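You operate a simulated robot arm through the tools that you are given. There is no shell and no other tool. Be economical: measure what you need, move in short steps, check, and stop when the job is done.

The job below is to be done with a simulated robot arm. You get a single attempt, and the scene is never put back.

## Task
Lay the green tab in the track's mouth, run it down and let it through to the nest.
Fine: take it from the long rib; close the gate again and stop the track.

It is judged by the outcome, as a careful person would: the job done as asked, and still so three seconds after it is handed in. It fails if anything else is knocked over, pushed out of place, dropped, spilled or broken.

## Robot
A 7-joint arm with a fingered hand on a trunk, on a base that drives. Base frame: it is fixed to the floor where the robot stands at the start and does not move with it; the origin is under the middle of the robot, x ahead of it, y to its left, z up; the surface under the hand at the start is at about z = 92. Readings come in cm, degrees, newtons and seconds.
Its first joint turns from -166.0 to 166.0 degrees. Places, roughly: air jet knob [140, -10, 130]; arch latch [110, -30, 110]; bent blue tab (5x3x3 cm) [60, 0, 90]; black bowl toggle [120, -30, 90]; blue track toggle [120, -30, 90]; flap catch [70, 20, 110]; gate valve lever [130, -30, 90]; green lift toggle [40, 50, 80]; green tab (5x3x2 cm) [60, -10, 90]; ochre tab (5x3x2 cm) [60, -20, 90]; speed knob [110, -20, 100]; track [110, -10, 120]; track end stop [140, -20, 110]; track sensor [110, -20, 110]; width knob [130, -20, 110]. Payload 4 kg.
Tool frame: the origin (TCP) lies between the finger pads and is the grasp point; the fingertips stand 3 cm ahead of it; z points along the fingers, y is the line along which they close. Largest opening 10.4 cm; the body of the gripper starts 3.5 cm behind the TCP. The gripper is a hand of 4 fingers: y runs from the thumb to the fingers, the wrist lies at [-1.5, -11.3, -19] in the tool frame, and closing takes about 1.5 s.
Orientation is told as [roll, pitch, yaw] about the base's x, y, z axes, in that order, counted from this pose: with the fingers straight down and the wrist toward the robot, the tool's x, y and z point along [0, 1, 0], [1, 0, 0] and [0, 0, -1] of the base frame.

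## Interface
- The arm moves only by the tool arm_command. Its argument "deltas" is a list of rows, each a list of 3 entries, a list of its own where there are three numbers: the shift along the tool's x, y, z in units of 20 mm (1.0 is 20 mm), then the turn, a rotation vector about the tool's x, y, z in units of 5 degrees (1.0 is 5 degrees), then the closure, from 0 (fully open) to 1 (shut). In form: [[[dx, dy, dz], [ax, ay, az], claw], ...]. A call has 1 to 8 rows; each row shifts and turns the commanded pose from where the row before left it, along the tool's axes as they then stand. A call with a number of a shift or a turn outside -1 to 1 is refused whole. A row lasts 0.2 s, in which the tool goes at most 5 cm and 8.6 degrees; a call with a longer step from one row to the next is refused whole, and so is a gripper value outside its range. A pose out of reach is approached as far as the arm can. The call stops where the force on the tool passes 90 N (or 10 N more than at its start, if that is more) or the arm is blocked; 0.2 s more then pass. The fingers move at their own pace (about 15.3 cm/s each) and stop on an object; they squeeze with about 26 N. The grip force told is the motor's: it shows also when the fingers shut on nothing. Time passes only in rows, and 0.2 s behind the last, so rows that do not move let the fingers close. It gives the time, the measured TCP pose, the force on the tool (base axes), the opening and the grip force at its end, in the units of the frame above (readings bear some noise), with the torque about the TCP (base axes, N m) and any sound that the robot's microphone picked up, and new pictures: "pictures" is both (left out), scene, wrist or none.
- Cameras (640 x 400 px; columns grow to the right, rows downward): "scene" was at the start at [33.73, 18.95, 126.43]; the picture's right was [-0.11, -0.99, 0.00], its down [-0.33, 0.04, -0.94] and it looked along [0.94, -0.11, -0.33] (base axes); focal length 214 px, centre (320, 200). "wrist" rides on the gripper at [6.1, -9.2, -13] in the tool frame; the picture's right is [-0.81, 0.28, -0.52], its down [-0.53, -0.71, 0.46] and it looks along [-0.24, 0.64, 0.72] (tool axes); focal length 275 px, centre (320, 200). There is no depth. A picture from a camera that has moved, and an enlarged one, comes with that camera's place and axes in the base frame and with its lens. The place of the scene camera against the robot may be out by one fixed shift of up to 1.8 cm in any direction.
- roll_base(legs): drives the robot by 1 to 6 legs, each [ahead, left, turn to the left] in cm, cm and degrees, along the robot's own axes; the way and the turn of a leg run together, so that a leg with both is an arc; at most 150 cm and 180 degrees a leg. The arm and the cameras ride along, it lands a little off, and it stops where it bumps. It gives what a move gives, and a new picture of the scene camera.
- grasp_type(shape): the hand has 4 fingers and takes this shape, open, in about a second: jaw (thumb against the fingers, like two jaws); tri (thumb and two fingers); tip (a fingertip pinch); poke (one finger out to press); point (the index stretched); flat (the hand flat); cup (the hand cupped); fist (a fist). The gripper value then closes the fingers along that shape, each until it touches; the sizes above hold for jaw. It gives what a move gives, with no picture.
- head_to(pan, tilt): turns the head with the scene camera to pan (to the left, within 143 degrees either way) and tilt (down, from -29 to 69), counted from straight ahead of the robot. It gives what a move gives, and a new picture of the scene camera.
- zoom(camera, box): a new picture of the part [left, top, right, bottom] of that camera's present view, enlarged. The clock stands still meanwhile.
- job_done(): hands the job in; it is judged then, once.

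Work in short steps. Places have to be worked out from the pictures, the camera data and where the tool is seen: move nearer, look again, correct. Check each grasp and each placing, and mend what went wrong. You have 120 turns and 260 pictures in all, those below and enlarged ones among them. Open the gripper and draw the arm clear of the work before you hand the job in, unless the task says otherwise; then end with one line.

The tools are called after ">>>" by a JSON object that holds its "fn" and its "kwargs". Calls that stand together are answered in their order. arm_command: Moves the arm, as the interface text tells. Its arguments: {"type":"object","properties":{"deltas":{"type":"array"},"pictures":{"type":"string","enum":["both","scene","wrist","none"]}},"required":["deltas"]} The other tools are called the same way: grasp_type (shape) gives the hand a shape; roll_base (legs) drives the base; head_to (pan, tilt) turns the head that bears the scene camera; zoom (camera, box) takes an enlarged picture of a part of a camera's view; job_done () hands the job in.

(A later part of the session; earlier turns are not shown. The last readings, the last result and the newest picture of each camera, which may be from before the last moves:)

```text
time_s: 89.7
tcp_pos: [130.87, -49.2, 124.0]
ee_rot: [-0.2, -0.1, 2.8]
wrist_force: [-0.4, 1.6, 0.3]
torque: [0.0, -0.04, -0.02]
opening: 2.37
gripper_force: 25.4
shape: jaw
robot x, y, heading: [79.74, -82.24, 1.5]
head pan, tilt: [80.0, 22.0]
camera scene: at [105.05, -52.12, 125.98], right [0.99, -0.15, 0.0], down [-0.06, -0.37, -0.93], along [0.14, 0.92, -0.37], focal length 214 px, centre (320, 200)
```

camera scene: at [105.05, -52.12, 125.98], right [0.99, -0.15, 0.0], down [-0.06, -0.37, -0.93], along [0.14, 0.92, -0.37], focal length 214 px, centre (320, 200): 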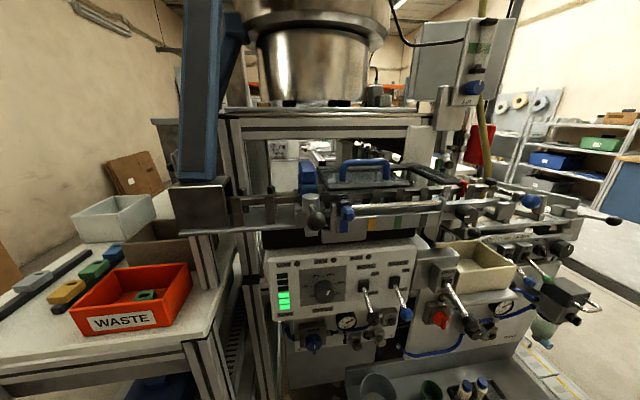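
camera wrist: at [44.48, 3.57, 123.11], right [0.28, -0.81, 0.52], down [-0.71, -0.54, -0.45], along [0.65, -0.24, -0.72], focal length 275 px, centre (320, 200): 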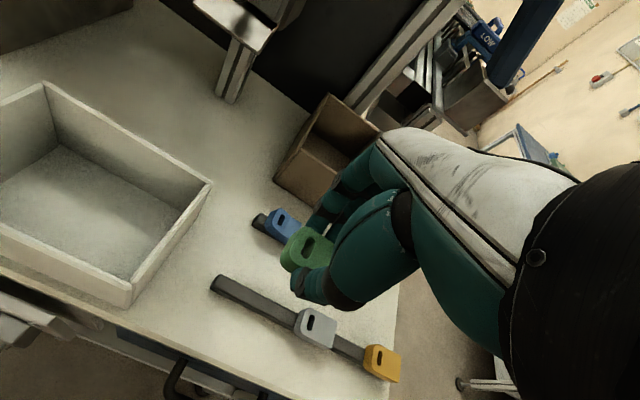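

At the track again with the tab held. Raise a little and yaw to 90 so the tab lies along the rail.

>>> {"fn": "arm_command", "kwargs": {"deltas": [[[0, 0, -1], [0, 0, -1], 1], [[0, 0, -1], [0, 0, -1], 1], [[0, 0, -1], [0, 0, -1], 1], [[0, 0, 0], [0, 0, -1], 1], [[0, 0, 0], [0, 0, -1], 1], [[0, 0, 0], [0, 0, -1], 1], [[0, 0, 0], [0, 0, -1], 1], [[0, 0, 0], [0, 0, -1], 1]], "pictures": "none"}}

>>> {"fn": "arm_command", "kwargs": {"deltas": [[[0, 0, 0], [0, 0, -1], 1], [[0, 0, 0], [0, 0, -1], 1], [[0, 0, 0], [0, 0, -1], 1], [[0, 0, 0], [0, 0, -1], 1], [[0, 0, 0], [0, 0, -1], 1], [[0, 0, 0], [0, 0, -1], 1], [[0, 0, 0], [0, 0, -1], 1], [[0, 0, 0], [0, 0, -1], 1]], "pictures": "none"}}

>>> {"fn": "arm_command", "kwargs": {"deltas": [[[1, 0, 0], [0, 0, -1], 1], [[1, 0, 0], [0, 0, -0.45], 1], [[1, 0, 0], [0, 0, 0], 1], [[1, 0, 0], [0, 0, 0], 1], [[1, 0, 0], [0, 0, 0], 1], [[1, 0, 0], [0, 0, 0], 1], [[1, 0, 0], [0, 0, 0], 1], [[1, 0, 0], [0, 0, 0], 1]], "pictures": "none"}}

>>> {"fn": "arm_command", "kwargs": {"deltas": [[[1, 0, 0], [0, 0, 0], 1], [[1, 0, 0], [0, 0, 0], 1], [[1, 1, 0], [0, 0, 0], 1], [[1, 1, 0], [0, 0, 0], 1], [[1, 1, 0], [0, 0, 0], 1], [[1, 1, 0], [0, 0, 0], 1], [[1, 1, 0], [0, 0, 0], 1]], "pictures": "both"}}

```text
time_s: 91.5
tcp_pos: [130.93, -49.33, 130.03]
ee_rot: [-0.2, 0.1, 42.8]
wrist_force: [0.0, -0.1, -1.4]
torque: [0.04, 0.01, 0.01]
opening: 2.35
gripper_force: 26.3
shape: jaw
robot x, y, heading: [79.79, -82.0, 1.7]
head pan, tilt: [80.0, 22.0]
```

```text
time_s: 93.3
tcp_pos: [131.01, -49.16, 130.14]
ee_rot: [-0.1, 0.1, 82.9]
wrist_force: [0.5, -0.2, 0.6]
torque: [0.02, 0.01, 0.03]
opening: 2.38
gripper_force: 26.1
shape: jaw
robot x, y, heading: [80.07, -82.08, 1.6]
head pan, tilt: [80.0, 22.0]
```

```text
time_s: 95.1
tcp_pos: [114.84, -48.98, 129.88]
ee_rot: [-0.1, 0.2, 90.1]
wrist_force: [0.4, 1.2, 0.5]
torque: [0.03, 0.03, 0.0]
opening: 2.36
gripper_force: 26.3
shape: jaw
robot x, y, heading: [79.88, -81.99, 1.6]
head pan, tilt: [80.0, 22.0]
```

```text
time_s: 96.7
tcp_pos: [101.04, -38.88, 129.9]
ee_rot: [-0.2, 0.1, 90.0]
wrist_force: [0.0, 0.6, 0.3]
torque: [0.01, -0.03, 0.0]
opening: 2.36
gripper_force: 25.8
shape: jaw
robot x, y, heading: [79.64, -82.02, 1.7]
head pan, tilt: [80.0, 22.0]
camera scene: at [105.05, -52.15, 125.99], right [0.99, -0.15, 0.0], down [-0.05, -0.37, -0.93], along [0.14, 0.92, -0.37], focal length 214 px, centre (320, 200)
camera wrist: at [94.87, -47.83, 142.96], right [0.81, 0.28, 0.52], down [0.53, -0.71, -0.45], along [0.24, 0.64, -0.73], focal length 275 px, centre (320, 200)
```

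scene: 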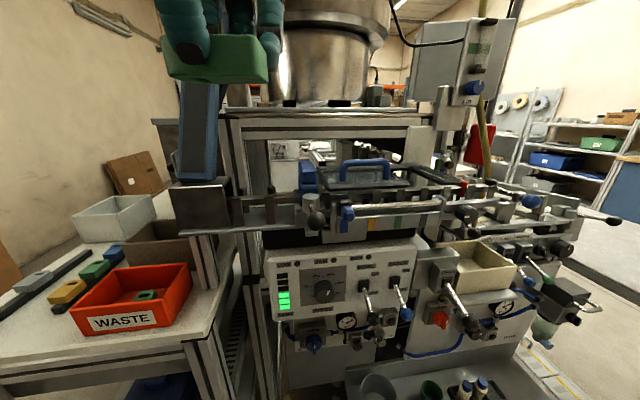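
wrist: 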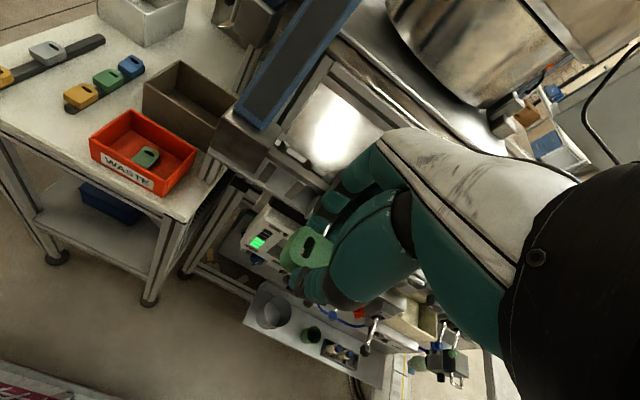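

>>> {"fn": "zoom", "kwargs": {"camera": "scene", "box": [140, 0, 300, 110]}}

>>> {"fn": "zoom", "kwargs": {"camera": "scene", "box": [210, 150, 350, 240]}}

>>> {"fn": "zoom", "kwargs": {"camera": "wrist", "box": [210, 120, 370, 300]}}

```text
3.64 times, centred on (220, 55) of scene
camera zoom: at [105.05, -52.15, 125.99], right [0.99, -0.15, 0.0], down [-0.05, -0.37, -0.93], along [0.14, 0.92, -0.37], focal length 780 px, centre (684, 727)
```

zoom: 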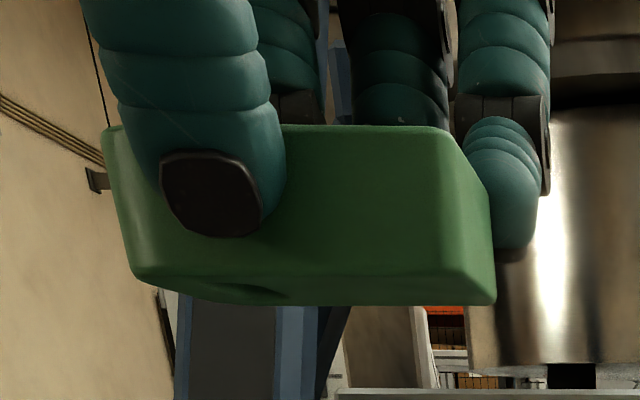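

```text
4.44 times, centred on (280, 195) of scene
camera zoom: at [105.05, -52.15, 125.99], right [0.99, -0.15, 0.0], down [-0.05, -0.37, -0.93], along [0.14, 0.92, -0.37], focal length 953 px, centre (498, 222)
```

zoom: 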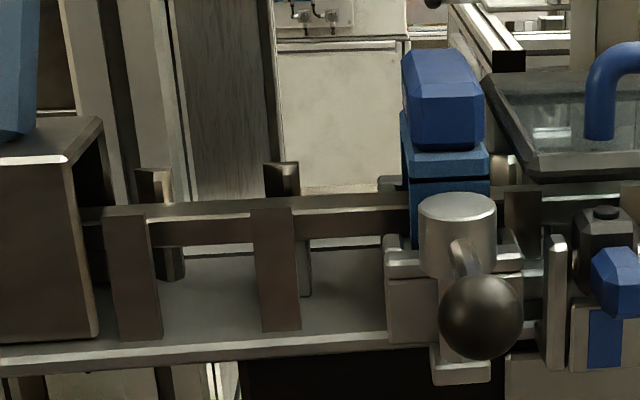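

```text
2.22 times, centred on (290, 210) of wrist
camera zoom: at [94.87, -47.83, 142.96], right [0.81, 0.28, 0.52], down [0.53, -0.71, -0.45], along [0.24, 0.64, -0.73], focal length 612 px, centre (387, 178)
```

zoom: 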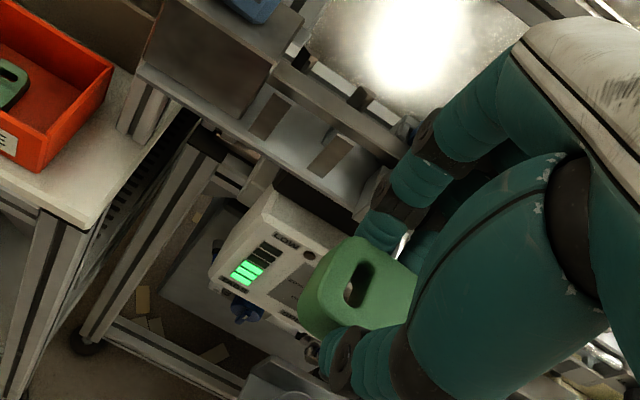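

The tab sits ~1 cm toward +x of the TCP, level, with the fingertips ~0.7 cm above its bottom. Mouth centre is about x 100.3, rail y ≈ -19.5…-21. Move above it, still high, then check.

>>> {"fn": "arm_command", "kwargs": {"deltas": [[[0.85, 1, 0], [0, 0, 0], 1], [[0, 1, 0], [0, 0, 0], 1], [[0, 1, 0], [0, 0, 0], 1], [[0, 1, 0], [0, 0, 0], 1], [[0, 1, 0], [0, 0, 0], 1], [[0, 1, 0], [0, 0, 0], 1], [[0, 1, 0], [0, 0, 0], 1], [[0, 1, 0.5], [0, 0, 0], 1]]}}

>>> {"fn": "zoom", "kwargs": {"camera": "scene", "box": [190, 100, 350, 240]}}

>>> {"fn": "zoom", "kwargs": {"camera": "wrist", "box": [200, 120, 360, 300]}}

```text
time_s: 98.5
tcp_pos: [99.19, -22.79, 128.86]
ee_rot: [-0.2, 0.2, 90.0]
wrist_force: [0.6, 0.2, -0.8]
torque: [-0.02, -0.02, 0.01]
opening: 2.33
gripper_force: 25.8
shape: jaw
robot x, y, heading: [79.63, -82.1, 1.5]
head pan, tilt: [80.0, 22.0]
camera scene: at [105.05, -52.14, 125.99], right [0.99, -0.15, 0.0], down [-0.05, -0.37, -0.93], along [0.14, 0.92, -0.37], focal length 214 px, centre (320, 200)
camera wrist: at [93.0, -31.83, 141.91], right [0.81, 0.28, 0.52], down [0.53, -0.71, -0.45], along [0.24, 0.64, -0.73], focal length 275 px, centre (320, 200)
```

scene: 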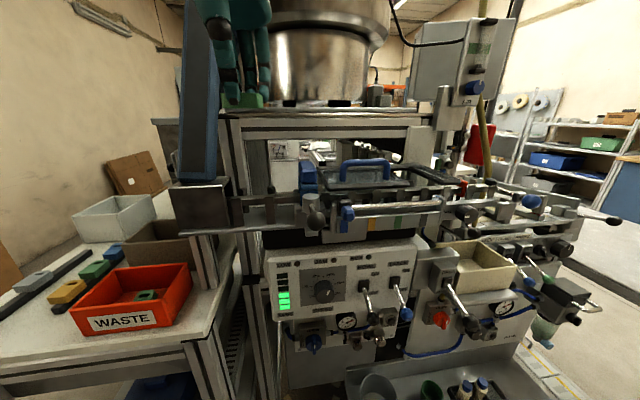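
wrist: 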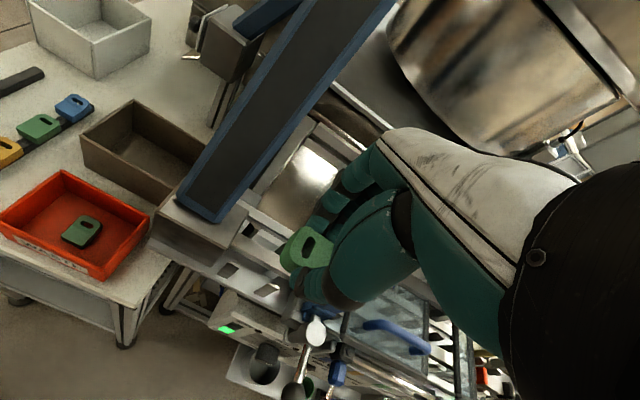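

```text
2.86 times, centred on (270, 170) of scene
camera zoom: at [105.05, -52.14, 125.99], right [0.99, -0.15, 0.0], down [-0.05, -0.37, -0.93], along [0.14, 0.92, -0.37], focal length 613 px, centre (463, 286)
```

zoom: 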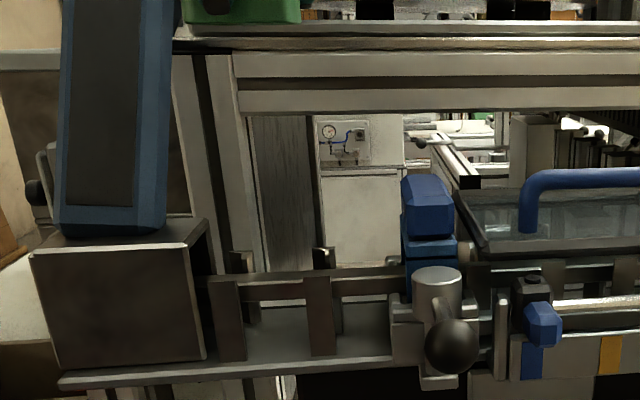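

```text
2.22 times, centred on (280, 210) of wrist
camera zoom: at [93.0, -31.83, 141.91], right [0.81, 0.28, 0.52], down [0.53, -0.71, -0.45], along [0.24, 0.64, -0.73], focal length 612 px, centre (409, 178)
```

zoom: 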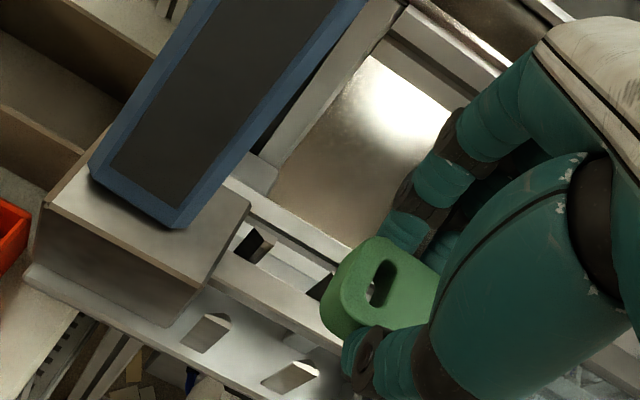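

>>> {"fn": "zoom", "kwargs": {"camera": "wrist", "box": [250, 200, 350, 300]}}

>>> {"fn": "zoom", "kwargs": {"camera": "scene", "box": [225, 150, 325, 240]}}

```text
4.00 times, centred on (300, 250) of wrist
camera zoom: at [93.0, -31.83, 141.91], right [0.81, 0.28, 0.52], down [0.53, -0.71, -0.45], along [0.24, 0.64, -0.73], focal length 1101 px, centre (400, 0)
```

zoom: 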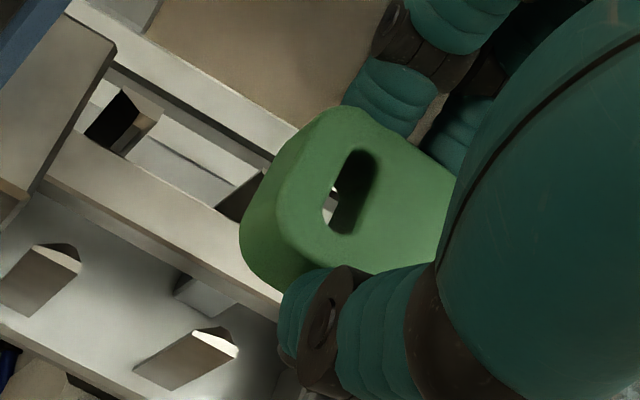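

```text
4.44 times, centred on (275, 195) of scene
camera zoom: at [105.05, -52.14, 125.99], right [0.99, -0.15, 0.0], down [-0.05, -0.37, -0.93], along [0.14, 0.92, -0.37], focal length 953 px, centre (520, 222)
```

zoom: 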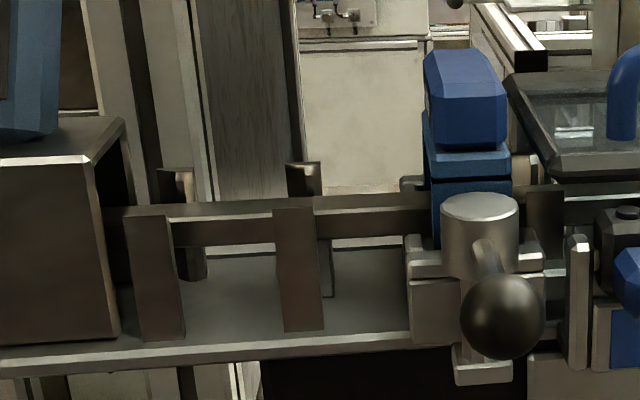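

Refined: rail centre y≈-18.4, top z≈113.5; mouth x 95–104.5. Shift to y -18.4 and lower partway to z≈121.

>>> {"fn": "arm_command", "kwargs": {"deltas": [[[0, 1, 0], [0, 0, 0], 1], [[0, 1, 0], [0, 0, 0], 1], [[0, 0.2, 1], [0, 0, 0], 1], [[0, 0, 1], [0, 0, 0], 1], [[0, 0, 1], [0, 0, 0], 1], [[0, 0, 0.9], [0, 0, 0], 1]]}}

>>> {"fn": "zoom", "kwargs": {"camera": "scene", "box": [210, 110, 330, 220]}}

>>> {"fn": "zoom", "kwargs": {"camera": "wrist", "box": [250, 200, 350, 300]}}

```text
time_s: 99.9
tcp_pos: [99.16, -18.37, 120.8]
ee_rot: [0.0, 0.2, 90.0]
wrist_force: [-0.3, 0.6, -0.4]
torque: [0.02, -0.01, -0.04]
opening: 2.36
gripper_force: 26.6
shape: jaw
robot x, y, heading: [80.28, -82.24, 1.6]
head pan, tilt: [80.0, 22.0]
camera scene: at [105.04, -52.11, 125.99], right [0.99, -0.15, 0.0], down [-0.05, -0.37, -0.93], along [0.14, 0.92, -0.37], focal length 214 px, centre (320, 200)
camera wrist: at [93.08, -27.36, 133.89], right [0.81, 0.28, 0.52], down [0.53, -0.71, -0.45], along [0.24, 0.64, -0.73], focal length 275 px, centre (320, 200)
```

scene: 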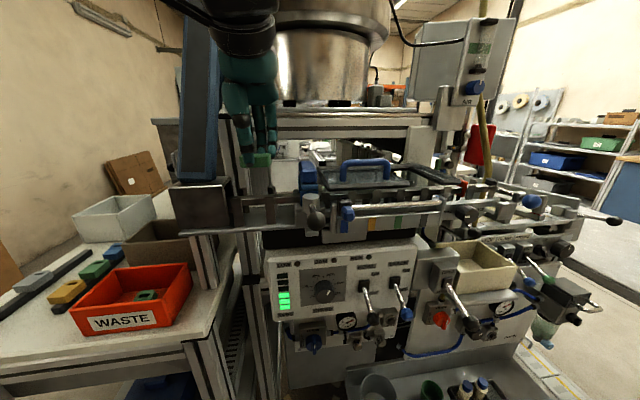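
wrist: 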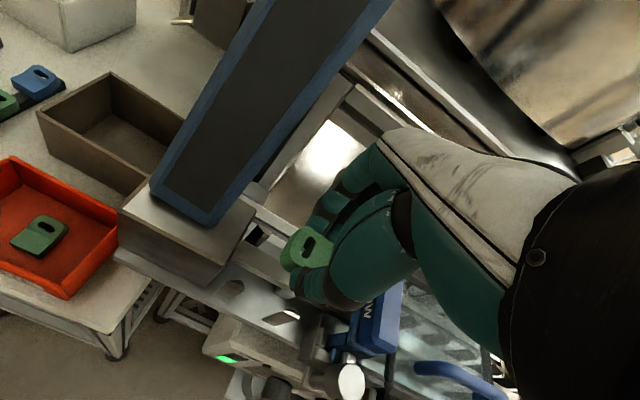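

```text
3.64 times, centred on (270, 165) of scene
camera zoom: at [105.04, -52.11, 125.99], right [0.99, -0.15, 0.0], down [-0.05, -0.37, -0.93], along [0.14, 0.92, -0.37], focal length 780 px, centre (502, 327)
```

zoom: 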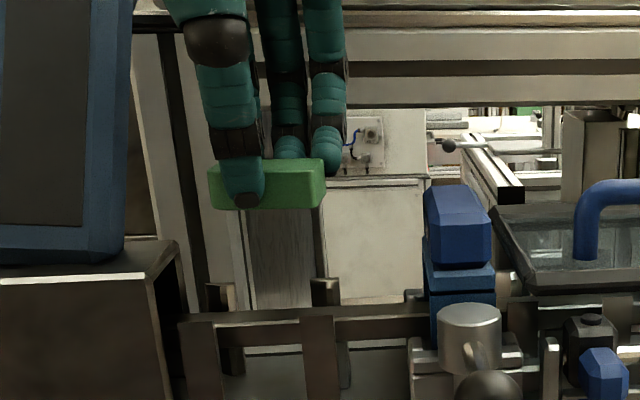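

```text
4.00 times, centred on (300, 250) of wrist
camera zoom: at [93.08, -27.36, 133.89], right [0.81, 0.28, 0.52], down [0.53, -0.71, -0.45], along [0.24, 0.64, -0.73], focal length 1101 px, centre (400, 0)
```

zoom: 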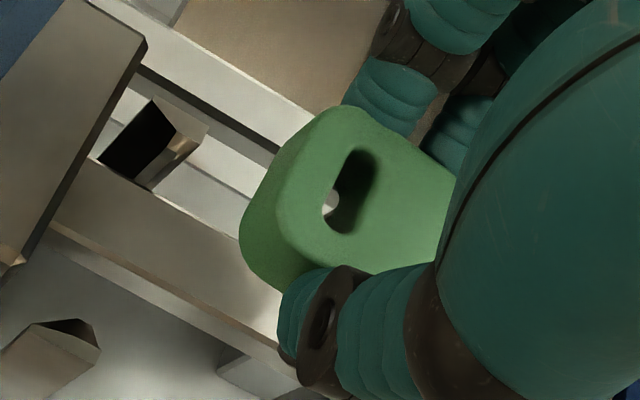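

Tab is centred between the posts, ~5 cm above the rail. Lower another 3 cm and check.

>>> {"fn": "arm_command", "kwargs": {"deltas": [[[0, 0, 1], [0, 0, 0], 1], [[0, 0.15, 0.5], [0, 0, 0], 1], [[0, 0, 0], [0, 0, 0], 1]]}}

>>> {"fn": "zoom", "kwargs": {"camera": "scene", "box": [225, 130, 305, 220]}}

>>> {"fn": "zoom", "kwargs": {"camera": "wrist", "box": [250, 200, 350, 300]}}

```text
time_s: 100.7
tcp_pos: [99.23, -18.01, 117.77]
ee_rot: [-0.1, 0.2, 90.1]
wrist_force: [0.8, 0.1, 0.8]
torque: [0.01, -0.02, 0.02]
opening: 2.39
gripper_force: 25.9
shape: jaw
robot x, y, heading: [79.95, -82.12, 1.8]
head pan, tilt: [80.0, 22.0]
camera scene: at [105.05, -52.11, 125.98], right [0.99, -0.15, 0.0], down [-0.05, -0.37, -0.93], along [0.14, 0.92, -0.37], focal length 214 px, centre (320, 200)
camera wrist: at [93.15, -27.03, 130.93], right [0.81, 0.28, 0.52], down [0.53, -0.71, -0.45], along [0.24, 0.64, -0.73], focal length 275 px, centre (320, 200)
```

scene: 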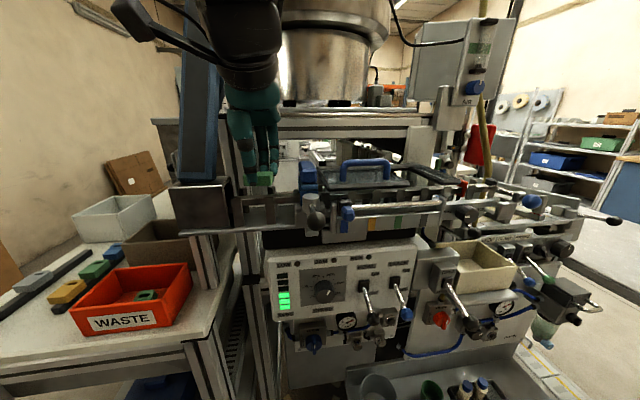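
wrist: 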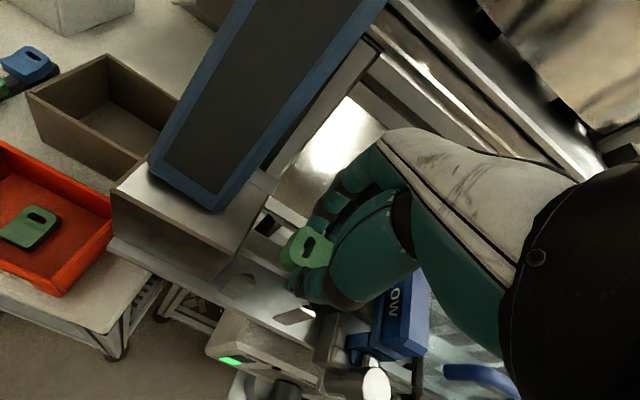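

```text
4.44 times, centred on (265, 175) of scene
camera zoom: at [105.05, -52.11, 125.98], right [0.99, -0.15, 0.0], down [-0.05, -0.37, -0.93], along [0.14, 0.92, -0.37], focal length 953 px, centre (564, 311)
```

zoom: 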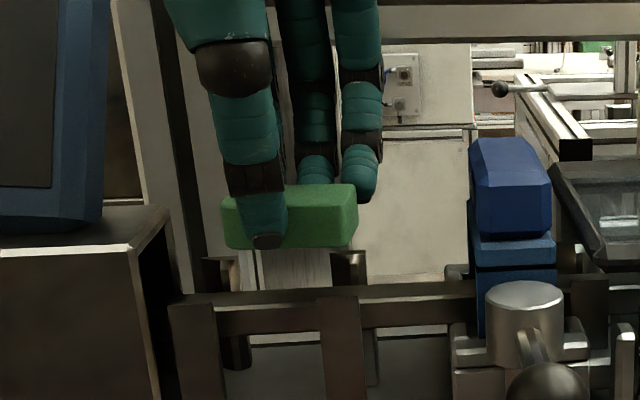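

```text
4.00 times, centred on (300, 250) of wrist
camera zoom: at [93.15, -27.03, 130.93], right [0.81, 0.28, 0.52], down [0.53, -0.71, -0.45], along [0.24, 0.64, -0.73], focal length 1101 px, centre (400, 0)
```

zoom: 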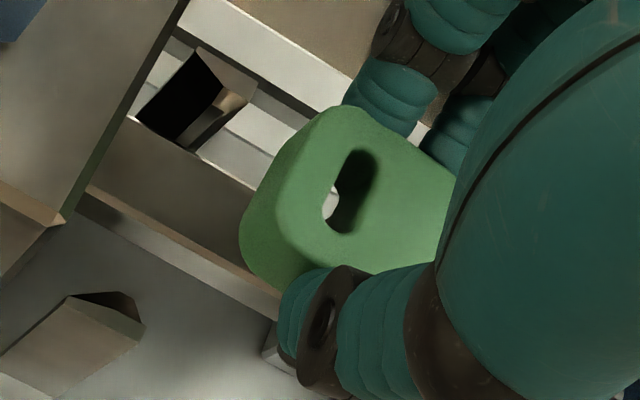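

Gap ≈2.3 cm. Lower 1.9 cm more and look before release.

>>> {"fn": "arm_command", "kwargs": {"deltas": [[[0, 0, 0.5], [0, 0, 0], 1], [[0, 0, 0.45], [0, 0, 0], 1], [[0, 0, 0], [0, 0, 0], 1]]}}

>>> {"fn": "zoom", "kwargs": {"camera": "scene", "box": [225, 140, 305, 220]}}

>>> {"fn": "zoom", "kwargs": {"camera": "wrist", "box": [250, 200, 350, 300]}}

```text
time_s: 101.5
tcp_pos: [99.3, -17.97, 116.11]
ee_rot: [-0.2, 0.1, 89.9]
wrist_force: [-0.1, -0.5, -0.3]
torque: [-0.01, -0.05, 0.02]
opening: 2.38
gripper_force: 26.1
shape: jaw
robot x, y, heading: [79.79, -81.79, 1.7]
head pan, tilt: [80.0, 22.0]
camera scene: at [105.05, -52.11, 125.98], right [0.99, -0.15, 0.0], down [-0.05, -0.37, -0.93], along [0.14, 0.92, -0.37], focal length 214 px, centre (320, 200)
camera wrist: at [93.14, -27.08, 129.13], right [0.81, 0.28, 0.52], down [0.53, -0.71, -0.45], along [0.24, 0.64, -0.73], focal length 275 px, centre (320, 200)
```

scene: 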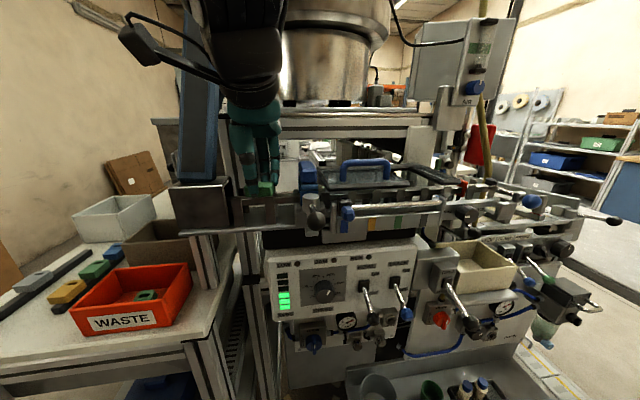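
wrist: 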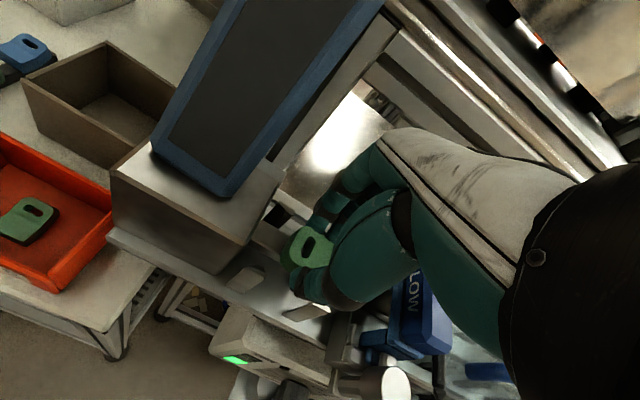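

```text
5.00 times, centred on (265, 180) of scene
camera zoom: at [105.05, -52.11, 125.98], right [0.99, -0.15, 0.0], down [-0.05, -0.37, -0.93], along [0.14, 0.92, -0.37], focal length 1072 px, centre (595, 300)
```

zoom: 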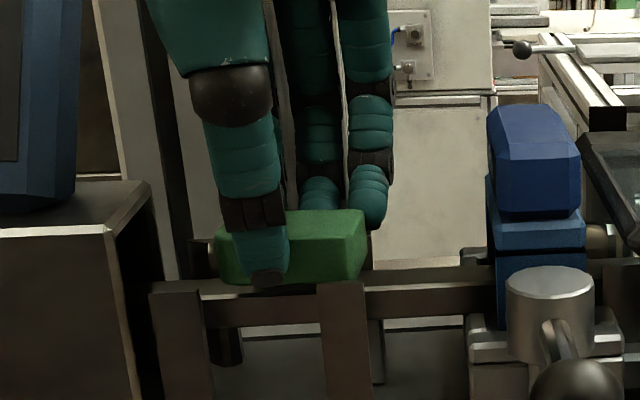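

```text
4.00 times, centred on (300, 250) of wrist
camera zoom: at [93.14, -27.08, 129.13], right [0.81, 0.28, 0.52], down [0.53, -0.71, -0.45], along [0.24, 0.64, -0.73], focal length 1101 px, centre (400, 0)
```

zoom: 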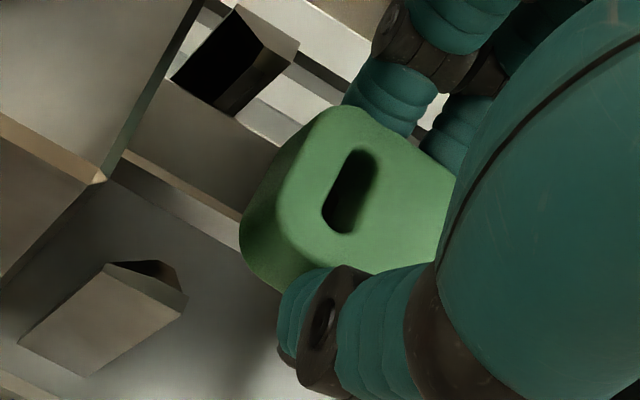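

Tab sits ~0.5 cm too far to the front of the rail and ~0.7 cm above it. Nudge +0.5 cm in y and down 0.4 cm.

>>> {"fn": "arm_command", "kwargs": {"deltas": [[[0, 0.25, 0], [0, 0, 0], 1], [[0, 0, 0.2], [0, 0, 0], 1], [[0, 0, 0], [0, 0, 0], 1]]}}

>>> {"fn": "zoom", "kwargs": {"camera": "scene", "box": [235, 160, 305, 220]}}

>>> {"fn": "zoom", "kwargs": {"camera": "wrist", "box": [250, 200, 350, 300]}}

```text
time_s: 102.3
tcp_pos: [99.29, -17.59, 115.82]
ee_rot: [-0.2, 0.2, 90.0]
wrist_force: [0.4, -1.1, 0.6]
torque: [0.02, 0.0, 0.05]
opening: 2.36
gripper_force: 26.0
shape: jaw
robot x, y, heading: [80.07, -82.37, 1.7]
head pan, tilt: [80.0, 22.0]
camera scene: at [105.05, -52.11, 125.98], right [0.99, -0.15, 0.0], down [-0.05, -0.37, -0.93], along [0.14, 0.92, -0.37], focal length 214 px, centre (320, 200)
camera wrist: at [93.15, -26.65, 128.81], right [0.81, 0.28, 0.52], down [0.53, -0.71, -0.45], along [0.24, 0.64, -0.73], focal length 275 px, centre (320, 200)
```

scene: 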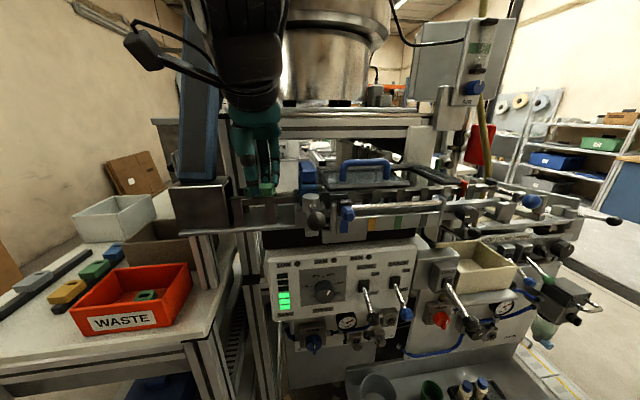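
wrist: 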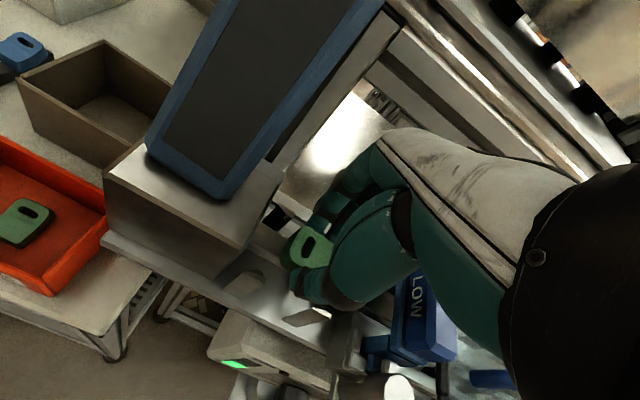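

```text
6.67 times, centred on (270, 190) of scene
camera zoom: at [105.05, -52.11, 125.98], right [0.99, -0.15, 0.0], down [-0.05, -0.37, -0.93], along [0.14, 0.92, -0.37], focal length 1430 px, centre (653, 267)
```

zoom: 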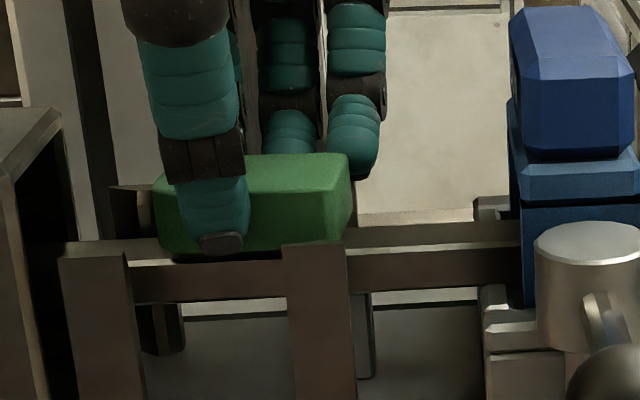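

```text
4.00 times, centred on (300, 250) of wrist
camera zoom: at [93.15, -26.65, 128.81], right [0.81, 0.28, 0.52], down [0.53, -0.71, -0.45], along [0.24, 0.64, -0.73], focal length 1101 px, centre (400, 0)
```

zoom: 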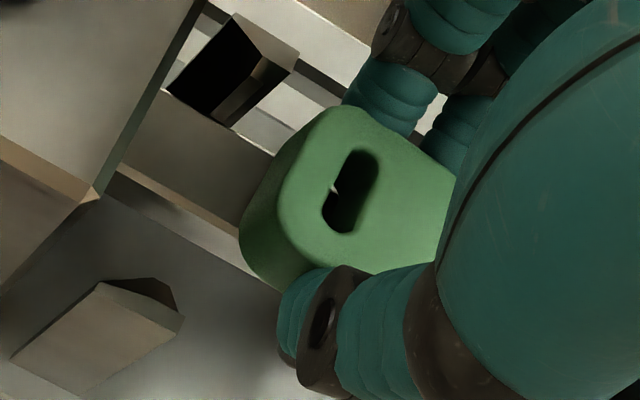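

The tab is over the rail, just a few mm above, between the posts. Release gently.

>>> {"fn": "arm_command", "kwargs": {"deltas": [[[0, 0, 0.08], [0, 0, 0], 1], [[0, 0, 0], [0, 0, 0], 0.75], [[0, 0, 0], [0, 0, 0], 0.65], [[0, 0, 0], [0, 0, 0], 0.55], [[0, 0, 0], [0, 0, 0], 0.5], [[0, 0, 0], [0, 0, 0], 0.5]]}}

>>> {"fn": "zoom", "kwargs": {"camera": "scene", "box": [235, 160, 305, 220]}}

>>> {"fn": "zoom", "kwargs": {"camera": "wrist", "box": [250, 200, 350, 300]}}

```text
time_s: 103.7
tcp_pos: [99.23, -17.55, 115.53]
ee_rot: [-0.1, 0.2, 90.0]
wrist_force: [-1.5, -3.4, 6.0]
torque: [0.04, -0.05, -0.04]
opening: 4.93
gripper_force: 0.0
shape: jaw
robot x, y, heading: [79.38, -82.07, 1.6]
head pan, tilt: [80.0, 22.0]
camera scene: at [105.04, -52.15, 125.99], right [0.99, -0.15, 0.0], down [-0.05, -0.37, -0.93], along [0.14, 0.92, -0.37], focal length 214 px, centre (320, 200)
camera wrist: at [93.12, -26.71, 128.66], right [0.81, 0.28, 0.52], down [0.53, -0.71, -0.45], along [0.24, 0.64, -0.73], focal length 275 px, centre (320, 200)
```

scene: 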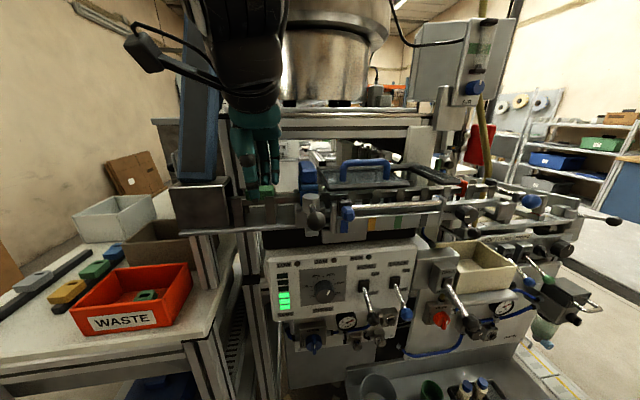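
wrist: 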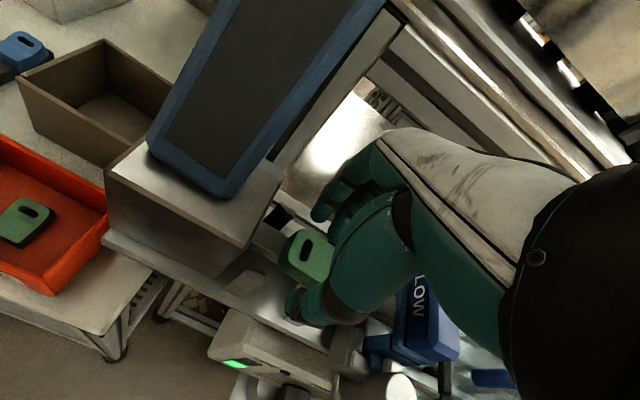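

```text
6.67 times, centred on (270, 190) of scene
camera zoom: at [105.04, -52.15, 125.99], right [0.99, -0.15, 0.0], down [-0.05, -0.37, -0.93], along [0.14, 0.92, -0.37], focal length 1430 px, centre (653, 267)
```

zoom: 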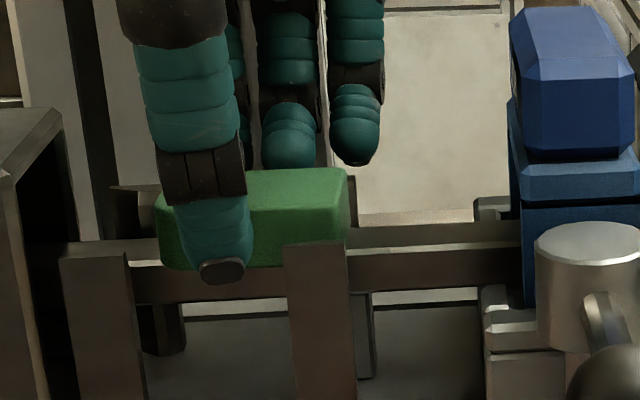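

```text
4.00 times, centred on (300, 250) of wrist
camera zoom: at [93.12, -26.71, 128.66], right [0.81, 0.28, 0.52], down [0.53, -0.71, -0.45], along [0.24, 0.64, -0.73], focal length 1101 px, centre (400, 0)
```

zoom: 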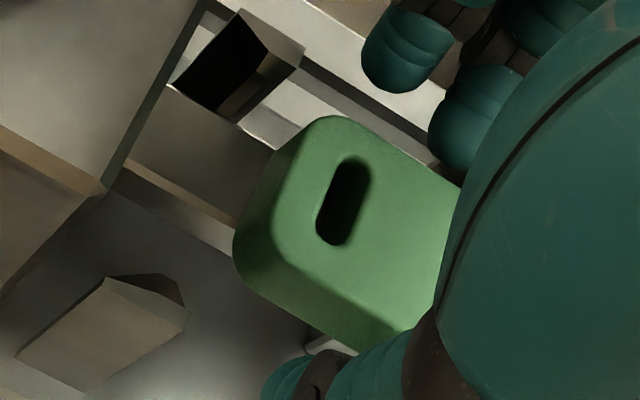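

Tab rests level on the rail between the posts. Raise the hand straight up.

>>> {"fn": "arm_command", "kwargs": {"deltas": [[[0, 0, -0.3], [0, 0, 0], 0.4], [[0, 0, -0.7], [0, 0, 0], 0.4], [[0, 0, -1], [0, 0, 0], 0.4], [[0, 0, -1], [0, 0, 0], 0.4], [[0, 0, -1], [0, 0, 0], 0.4], [[0, 0, -1], [0, 0, 0], 0.4]]}}

>>> {"fn": "zoom", "kwargs": {"camera": "scene", "box": [225, 150, 325, 230]}}

>>> {"fn": "zoom", "kwargs": {"camera": "wrist", "box": [220, 180, 360, 320]}}

```text
time_s: 105.1
tcp_pos: [99.16, -17.69, 125.61]
ee_rot: [-0.2, 0.2, 90.1]
wrist_force: [1.0, -0.5, -0.7]
torque: [0.01, -0.01, -0.01]
opening: 6.22
gripper_force: 0.0
shape: jaw
robot x, y, heading: [79.82, -82.07, 1.7]
head pan, tilt: [80.0, 22.0]
camera scene: at [105.05, -52.11, 125.98], right [0.99, -0.15, 0.0], down [-0.05, -0.37, -0.93], along [0.14, 0.92, -0.37], focal length 214 px, centre (320, 200)
camera wrist: at [93.07, -26.68, 138.54], right [0.81, 0.28, 0.52], down [0.53, -0.71, -0.45], along [0.24, 0.64, -0.73], focal length 275 px, centre (320, 200)
```

scene: 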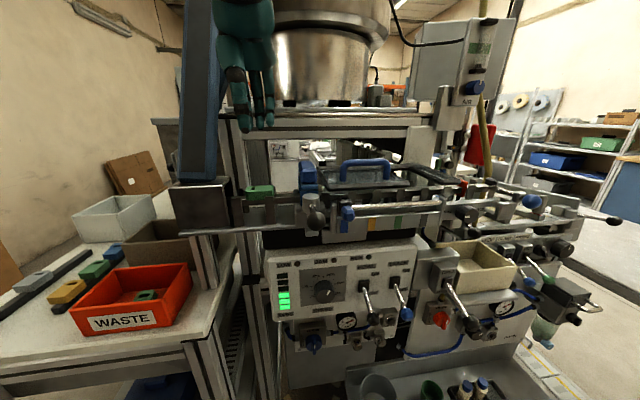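
wrist: 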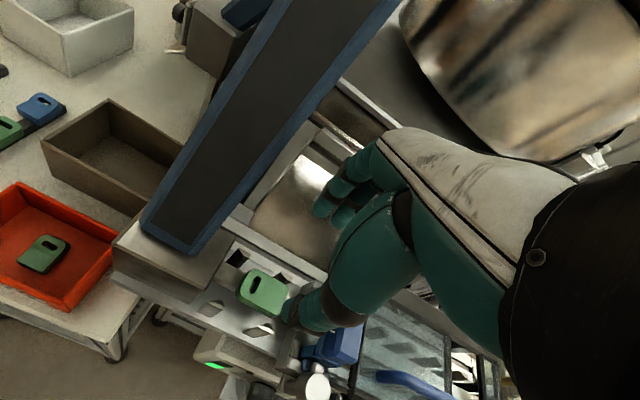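

```text
5.00 times, centred on (275, 190) of scene
camera zoom: at [105.05, -52.11, 125.98], right [0.99, -0.15, 0.0], down [-0.05, -0.37, -0.93], along [0.14, 0.92, -0.37], focal length 1072 px, centre (545, 250)
```

zoom: 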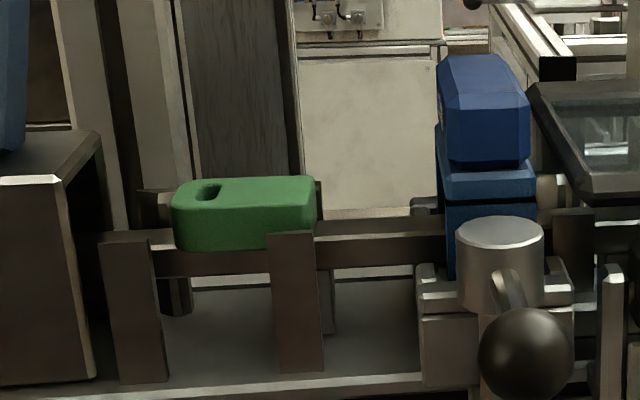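

```text
2.86 times, centred on (290, 250) of wrist
camera zoom: at [93.07, -26.68, 138.54], right [0.81, 0.28, 0.52], down [0.53, -0.71, -0.45], along [0.24, 0.64, -0.73], focal length 786 px, centre (406, 57)
```

zoom: 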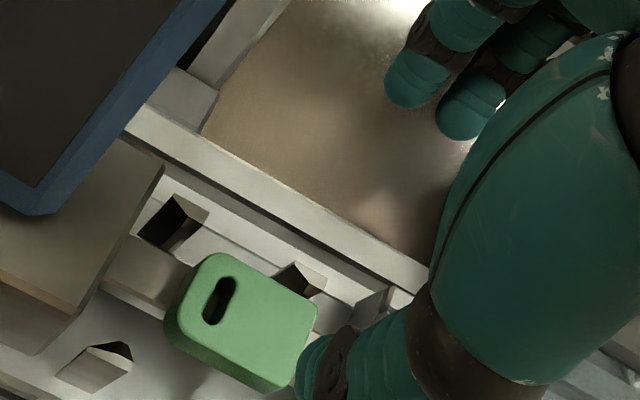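

The tab lies neatly in the mouth. Now for the controls: I pull the hand out and over in front of the TRACK toggle to locate it.

>>> {"fn": "arm_command", "kwargs": {"deltas": [[[0, -1, -1], [0, 0, 0], 0.4], [[0, -1, -1], [0, 0, 0], 0.4], [[0, -1, 0], [0, 0, 0], 0.4], [[0, -1, 0], [0, 0, 0], 0.4], [[0, -1, 0], [0, 0, 0], 0.4], [[0, -1, 0], [0, 0, 0], 0.4], [[0, -1, 0], [0, 0, 0], 0.4], [[0, -1, 0], [0, 0, 0], 0.4]], "pictures": "none"}}

>>> {"fn": "arm_command", "kwargs": {"deltas": [[[-1, -1, 0], [0, 0, 0], 0.4], [[-1, -1, 0], [0, 0, 0], 0.4], [[-1, -1, 0], [0, 0, 0], 0.4], [[-1, -1, 0], [0, 0, 0], 0.4], [[-1, -1, 0], [0, 0, 0], 0.4], [[-1, -1, 0], [0, 0, 0], 0.4], [[-1, 0, 0], [0, 0, 0], 0.4], [[-1, 0, 0], [0, 0, 0], 0.4]], "pictures": "both"}}

>>> {"fn": "zoom", "kwargs": {"camera": "wrist", "box": [160, 130, 340, 280]}}

>>> {"fn": "zoom", "kwargs": {"camera": "scene", "box": [320, 220, 480, 330]}}

```text
time_s: 106.9
tcp_pos: [99.18, -33.73, 129.78]
ee_rot: [0.0, 0.2, 89.9]
wrist_force: [-1.1, 0.1, 0.1]
torque: [-0.01, 0.01, 0.0]
opening: 6.21
gripper_force: 0.1
shape: jaw
robot x, y, heading: [79.79, -82.02, 1.5]
head pan, tilt: [80.0, 22.0]
```

```text
time_s: 108.7
tcp_pos: [115.27, -45.53, 129.43]
ee_rot: [-0.1, 0.1, 90.0]
wrist_force: [0.2, 0.2, 0.5]
torque: [-0.02, -0.01, 0.0]
opening: 6.21
gripper_force: 0.1
shape: jaw
robot x, y, heading: [79.84, -81.8, 1.7]
head pan, tilt: [80.0, 22.0]
camera scene: at [105.04, -52.12, 125.99], right [0.99, -0.15, 0.0], down [-0.05, -0.37, -0.93], along [0.14, 0.92, -0.37], focal length 214 px, centre (320, 200)
camera wrist: at [109.17, -54.62, 142.61], right [0.81, 0.28, 0.52], down [0.53, -0.71, -0.45], along [0.24, 0.64, -0.73], focal length 275 px, centre (320, 200)
```

scene: 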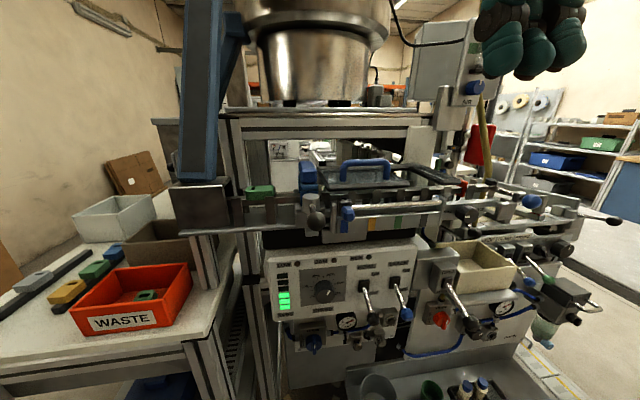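
wrist: 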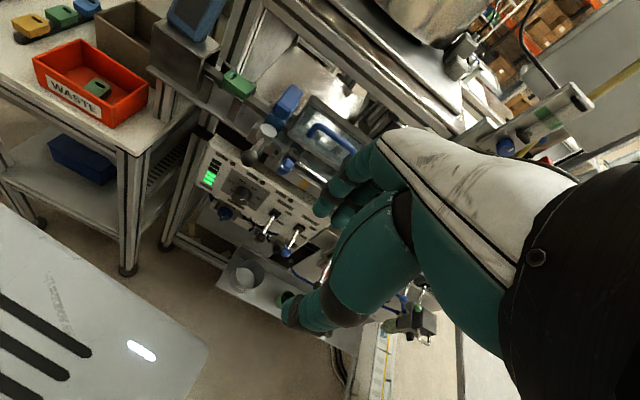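

```text
2.67 times, centred on (250, 205) of wrist
camera zoom: at [109.17, -54.62, 142.61], right [0.81, 0.28, 0.52], down [0.53, -0.71, -0.45], along [0.24, 0.64, -0.73], focal length 734 px, centre (507, 187)
```

zoom: 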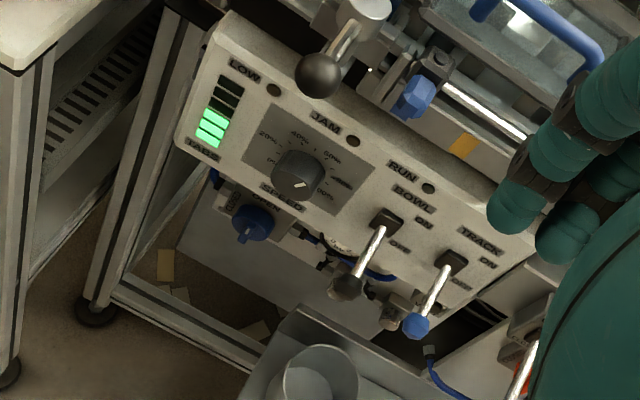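

```text
3.64 times, centred on (400, 275) of scene
camera zoom: at [105.04, -52.12, 125.99], right [0.99, -0.15, 0.0], down [-0.05, -0.37, -0.93], along [0.14, 0.92, -0.37], focal length 780 px, centre (29, -73)
```

zoom: 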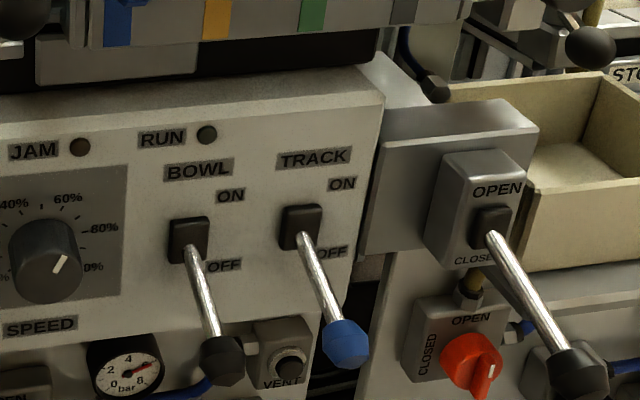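

Both toggles are clearly visible. For a good fix I take a second wrist view from lower down.

>>> {"fn": "arm_command", "kwargs": {"deltas": [[[0, 0, 1], [0, 0, 0], 0.4], [[0, 0, 1], [0, 0, 0], 0.4], [[0, 0, 1], [0, 0, 0], 0.4], [[0, 0, 1], [0, 0, 0], 0.4], [[0, 0, 1], [0, 0, 0], 0.4], [[0, 0, 1], [0, 0, 0], 0.4], [[0, 0, 1], [0, 0, 0], 0.4]], "pictures": "wrist"}}

>>> {"fn": "zoom", "kwargs": {"camera": "wrist", "box": [200, 100, 360, 220]}}

```text
time_s: 110.3
tcp_pos: [115.55, -45.58, 116.37]
ee_rot: [0.0, -0.3, 89.6]
wrist_force: [15.3, 24.3, 65.7]
torque: [-9.98, 6.25, -0.04]
opening: 6.19
gripper_force: 0.1
shape: jaw
robot x, y, heading: [79.74, -82.36, 1.7]
head pan, tilt: [80.0, 22.0]
camera wrist: at [109.37, -54.69, 129.27], right [0.81, 0.27, 0.52], down [0.53, -0.71, -0.46], along [0.25, 0.65, -0.72], focal length 275 px, centre (320, 200)
```

wrist: 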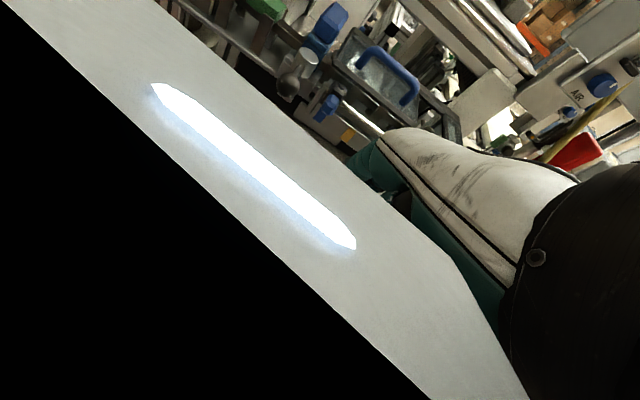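

```text
3.33 times, centred on (280, 160) of wrist
camera zoom: at [109.37, -54.69, 129.27], right [0.81, 0.27, 0.52], down [0.53, -0.71, -0.46], along [0.25, 0.65, -0.72], focal length 918 px, centre (453, 333)
```

zoom: 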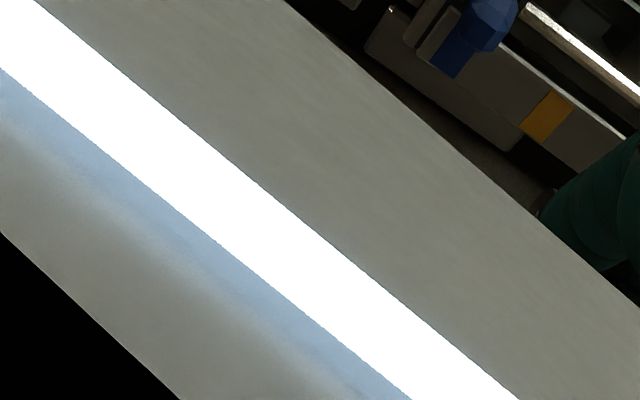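

The hand touched the robot's own head. I back straight up, then I'll reposition the base so the head isn't in the way.

>>> {"fn": "arm_command", "kwargs": {"deltas": [[[0, 0, -1], [0, 0, 0], 0.4], [[0, 0, -1], [0, 0, 0], 0.4], [[0, 0, -1], [0, 0, 0], 0.4], [[0, 0, -1], [0, 0, 0], 0.4], [[0, 0, -1], [0, 0, 0], 0.4], [[-1, 0, 0], [0, 0, 0], 0.4], [[-1, 0, 0], [0, 0, 0], 0.4]], "pictures": "none"}}

>>> {"fn": "roll_base", "kwargs": {"legs": [[-26, 0, -1]]}}

>>> {"fn": "head_to", "kwargs": {"pan": 52, "tilt": 24}}

```text
time_s: 111.9
tcp_pos: [119.33, -45.47, 125.72]
ee_rot: [-0.1, 0.3, 90.1]
wrist_force: [-0.7, -0.2, 1.2]
torque: [0.0, -0.01, -0.03]
opening: 6.22
gripper_force: 0.1
shape: jaw
robot x, y, heading: [79.79, -82.21, 1.5]
head pan, tilt: [80.0, 22.0]
```

```text
time_s: 113.7
tcp_pos: [94.25, -46.76, 125.81]
ee_rot: [-0.2, 0.2, 88.9]
wrist_force: [0.1, 0.6, 0.5]
torque: [0.01, -0.02, 0.0]
opening: 6.2
gripper_force: 0.0
shape: jaw
robot x, y, heading: [53.86, -82.55, 0.2]
head pan, tilt: [80.0, 22.0]
camera scene: at [79.96, -53.12, 125.99], right [0.99, -0.17, 0.0], down [-0.06, -0.37, -0.93], along [0.16, 0.91, -0.37], focal length 214 px, centre (320, 200)
```

scene: 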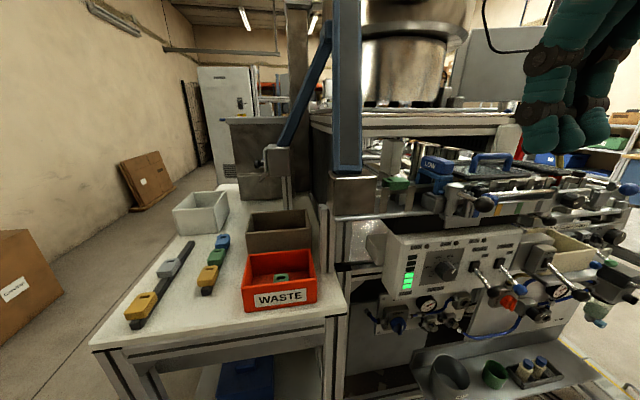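

```text
time_s: 114.7
tcp_pos: [94.38, -46.82, 125.73]
ee_rot: [-0.1, 0.2, 88.7]
wrist_force: [-0.4, 0.3, 0.5]
torque: [-0.01, -0.01, -0.02]
opening: 6.21
gripper_force: 0.1
shape: jaw
robot x, y, heading: [54.18, -82.47, 0.5]
head pan, tilt: [52.0, 24.0]
camera scene: at [84.05, -54.95, 125.66], right [0.79, -0.61, 0.0], down [-0.25, -0.32, -0.91], along [0.56, 0.72, -0.41], focal length 214 px, centre (320, 200)
```

scene: 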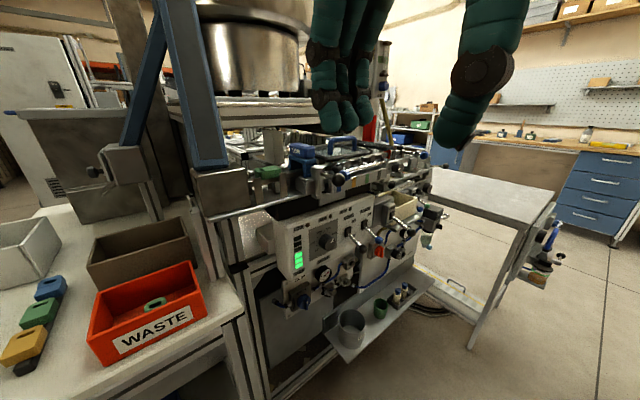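

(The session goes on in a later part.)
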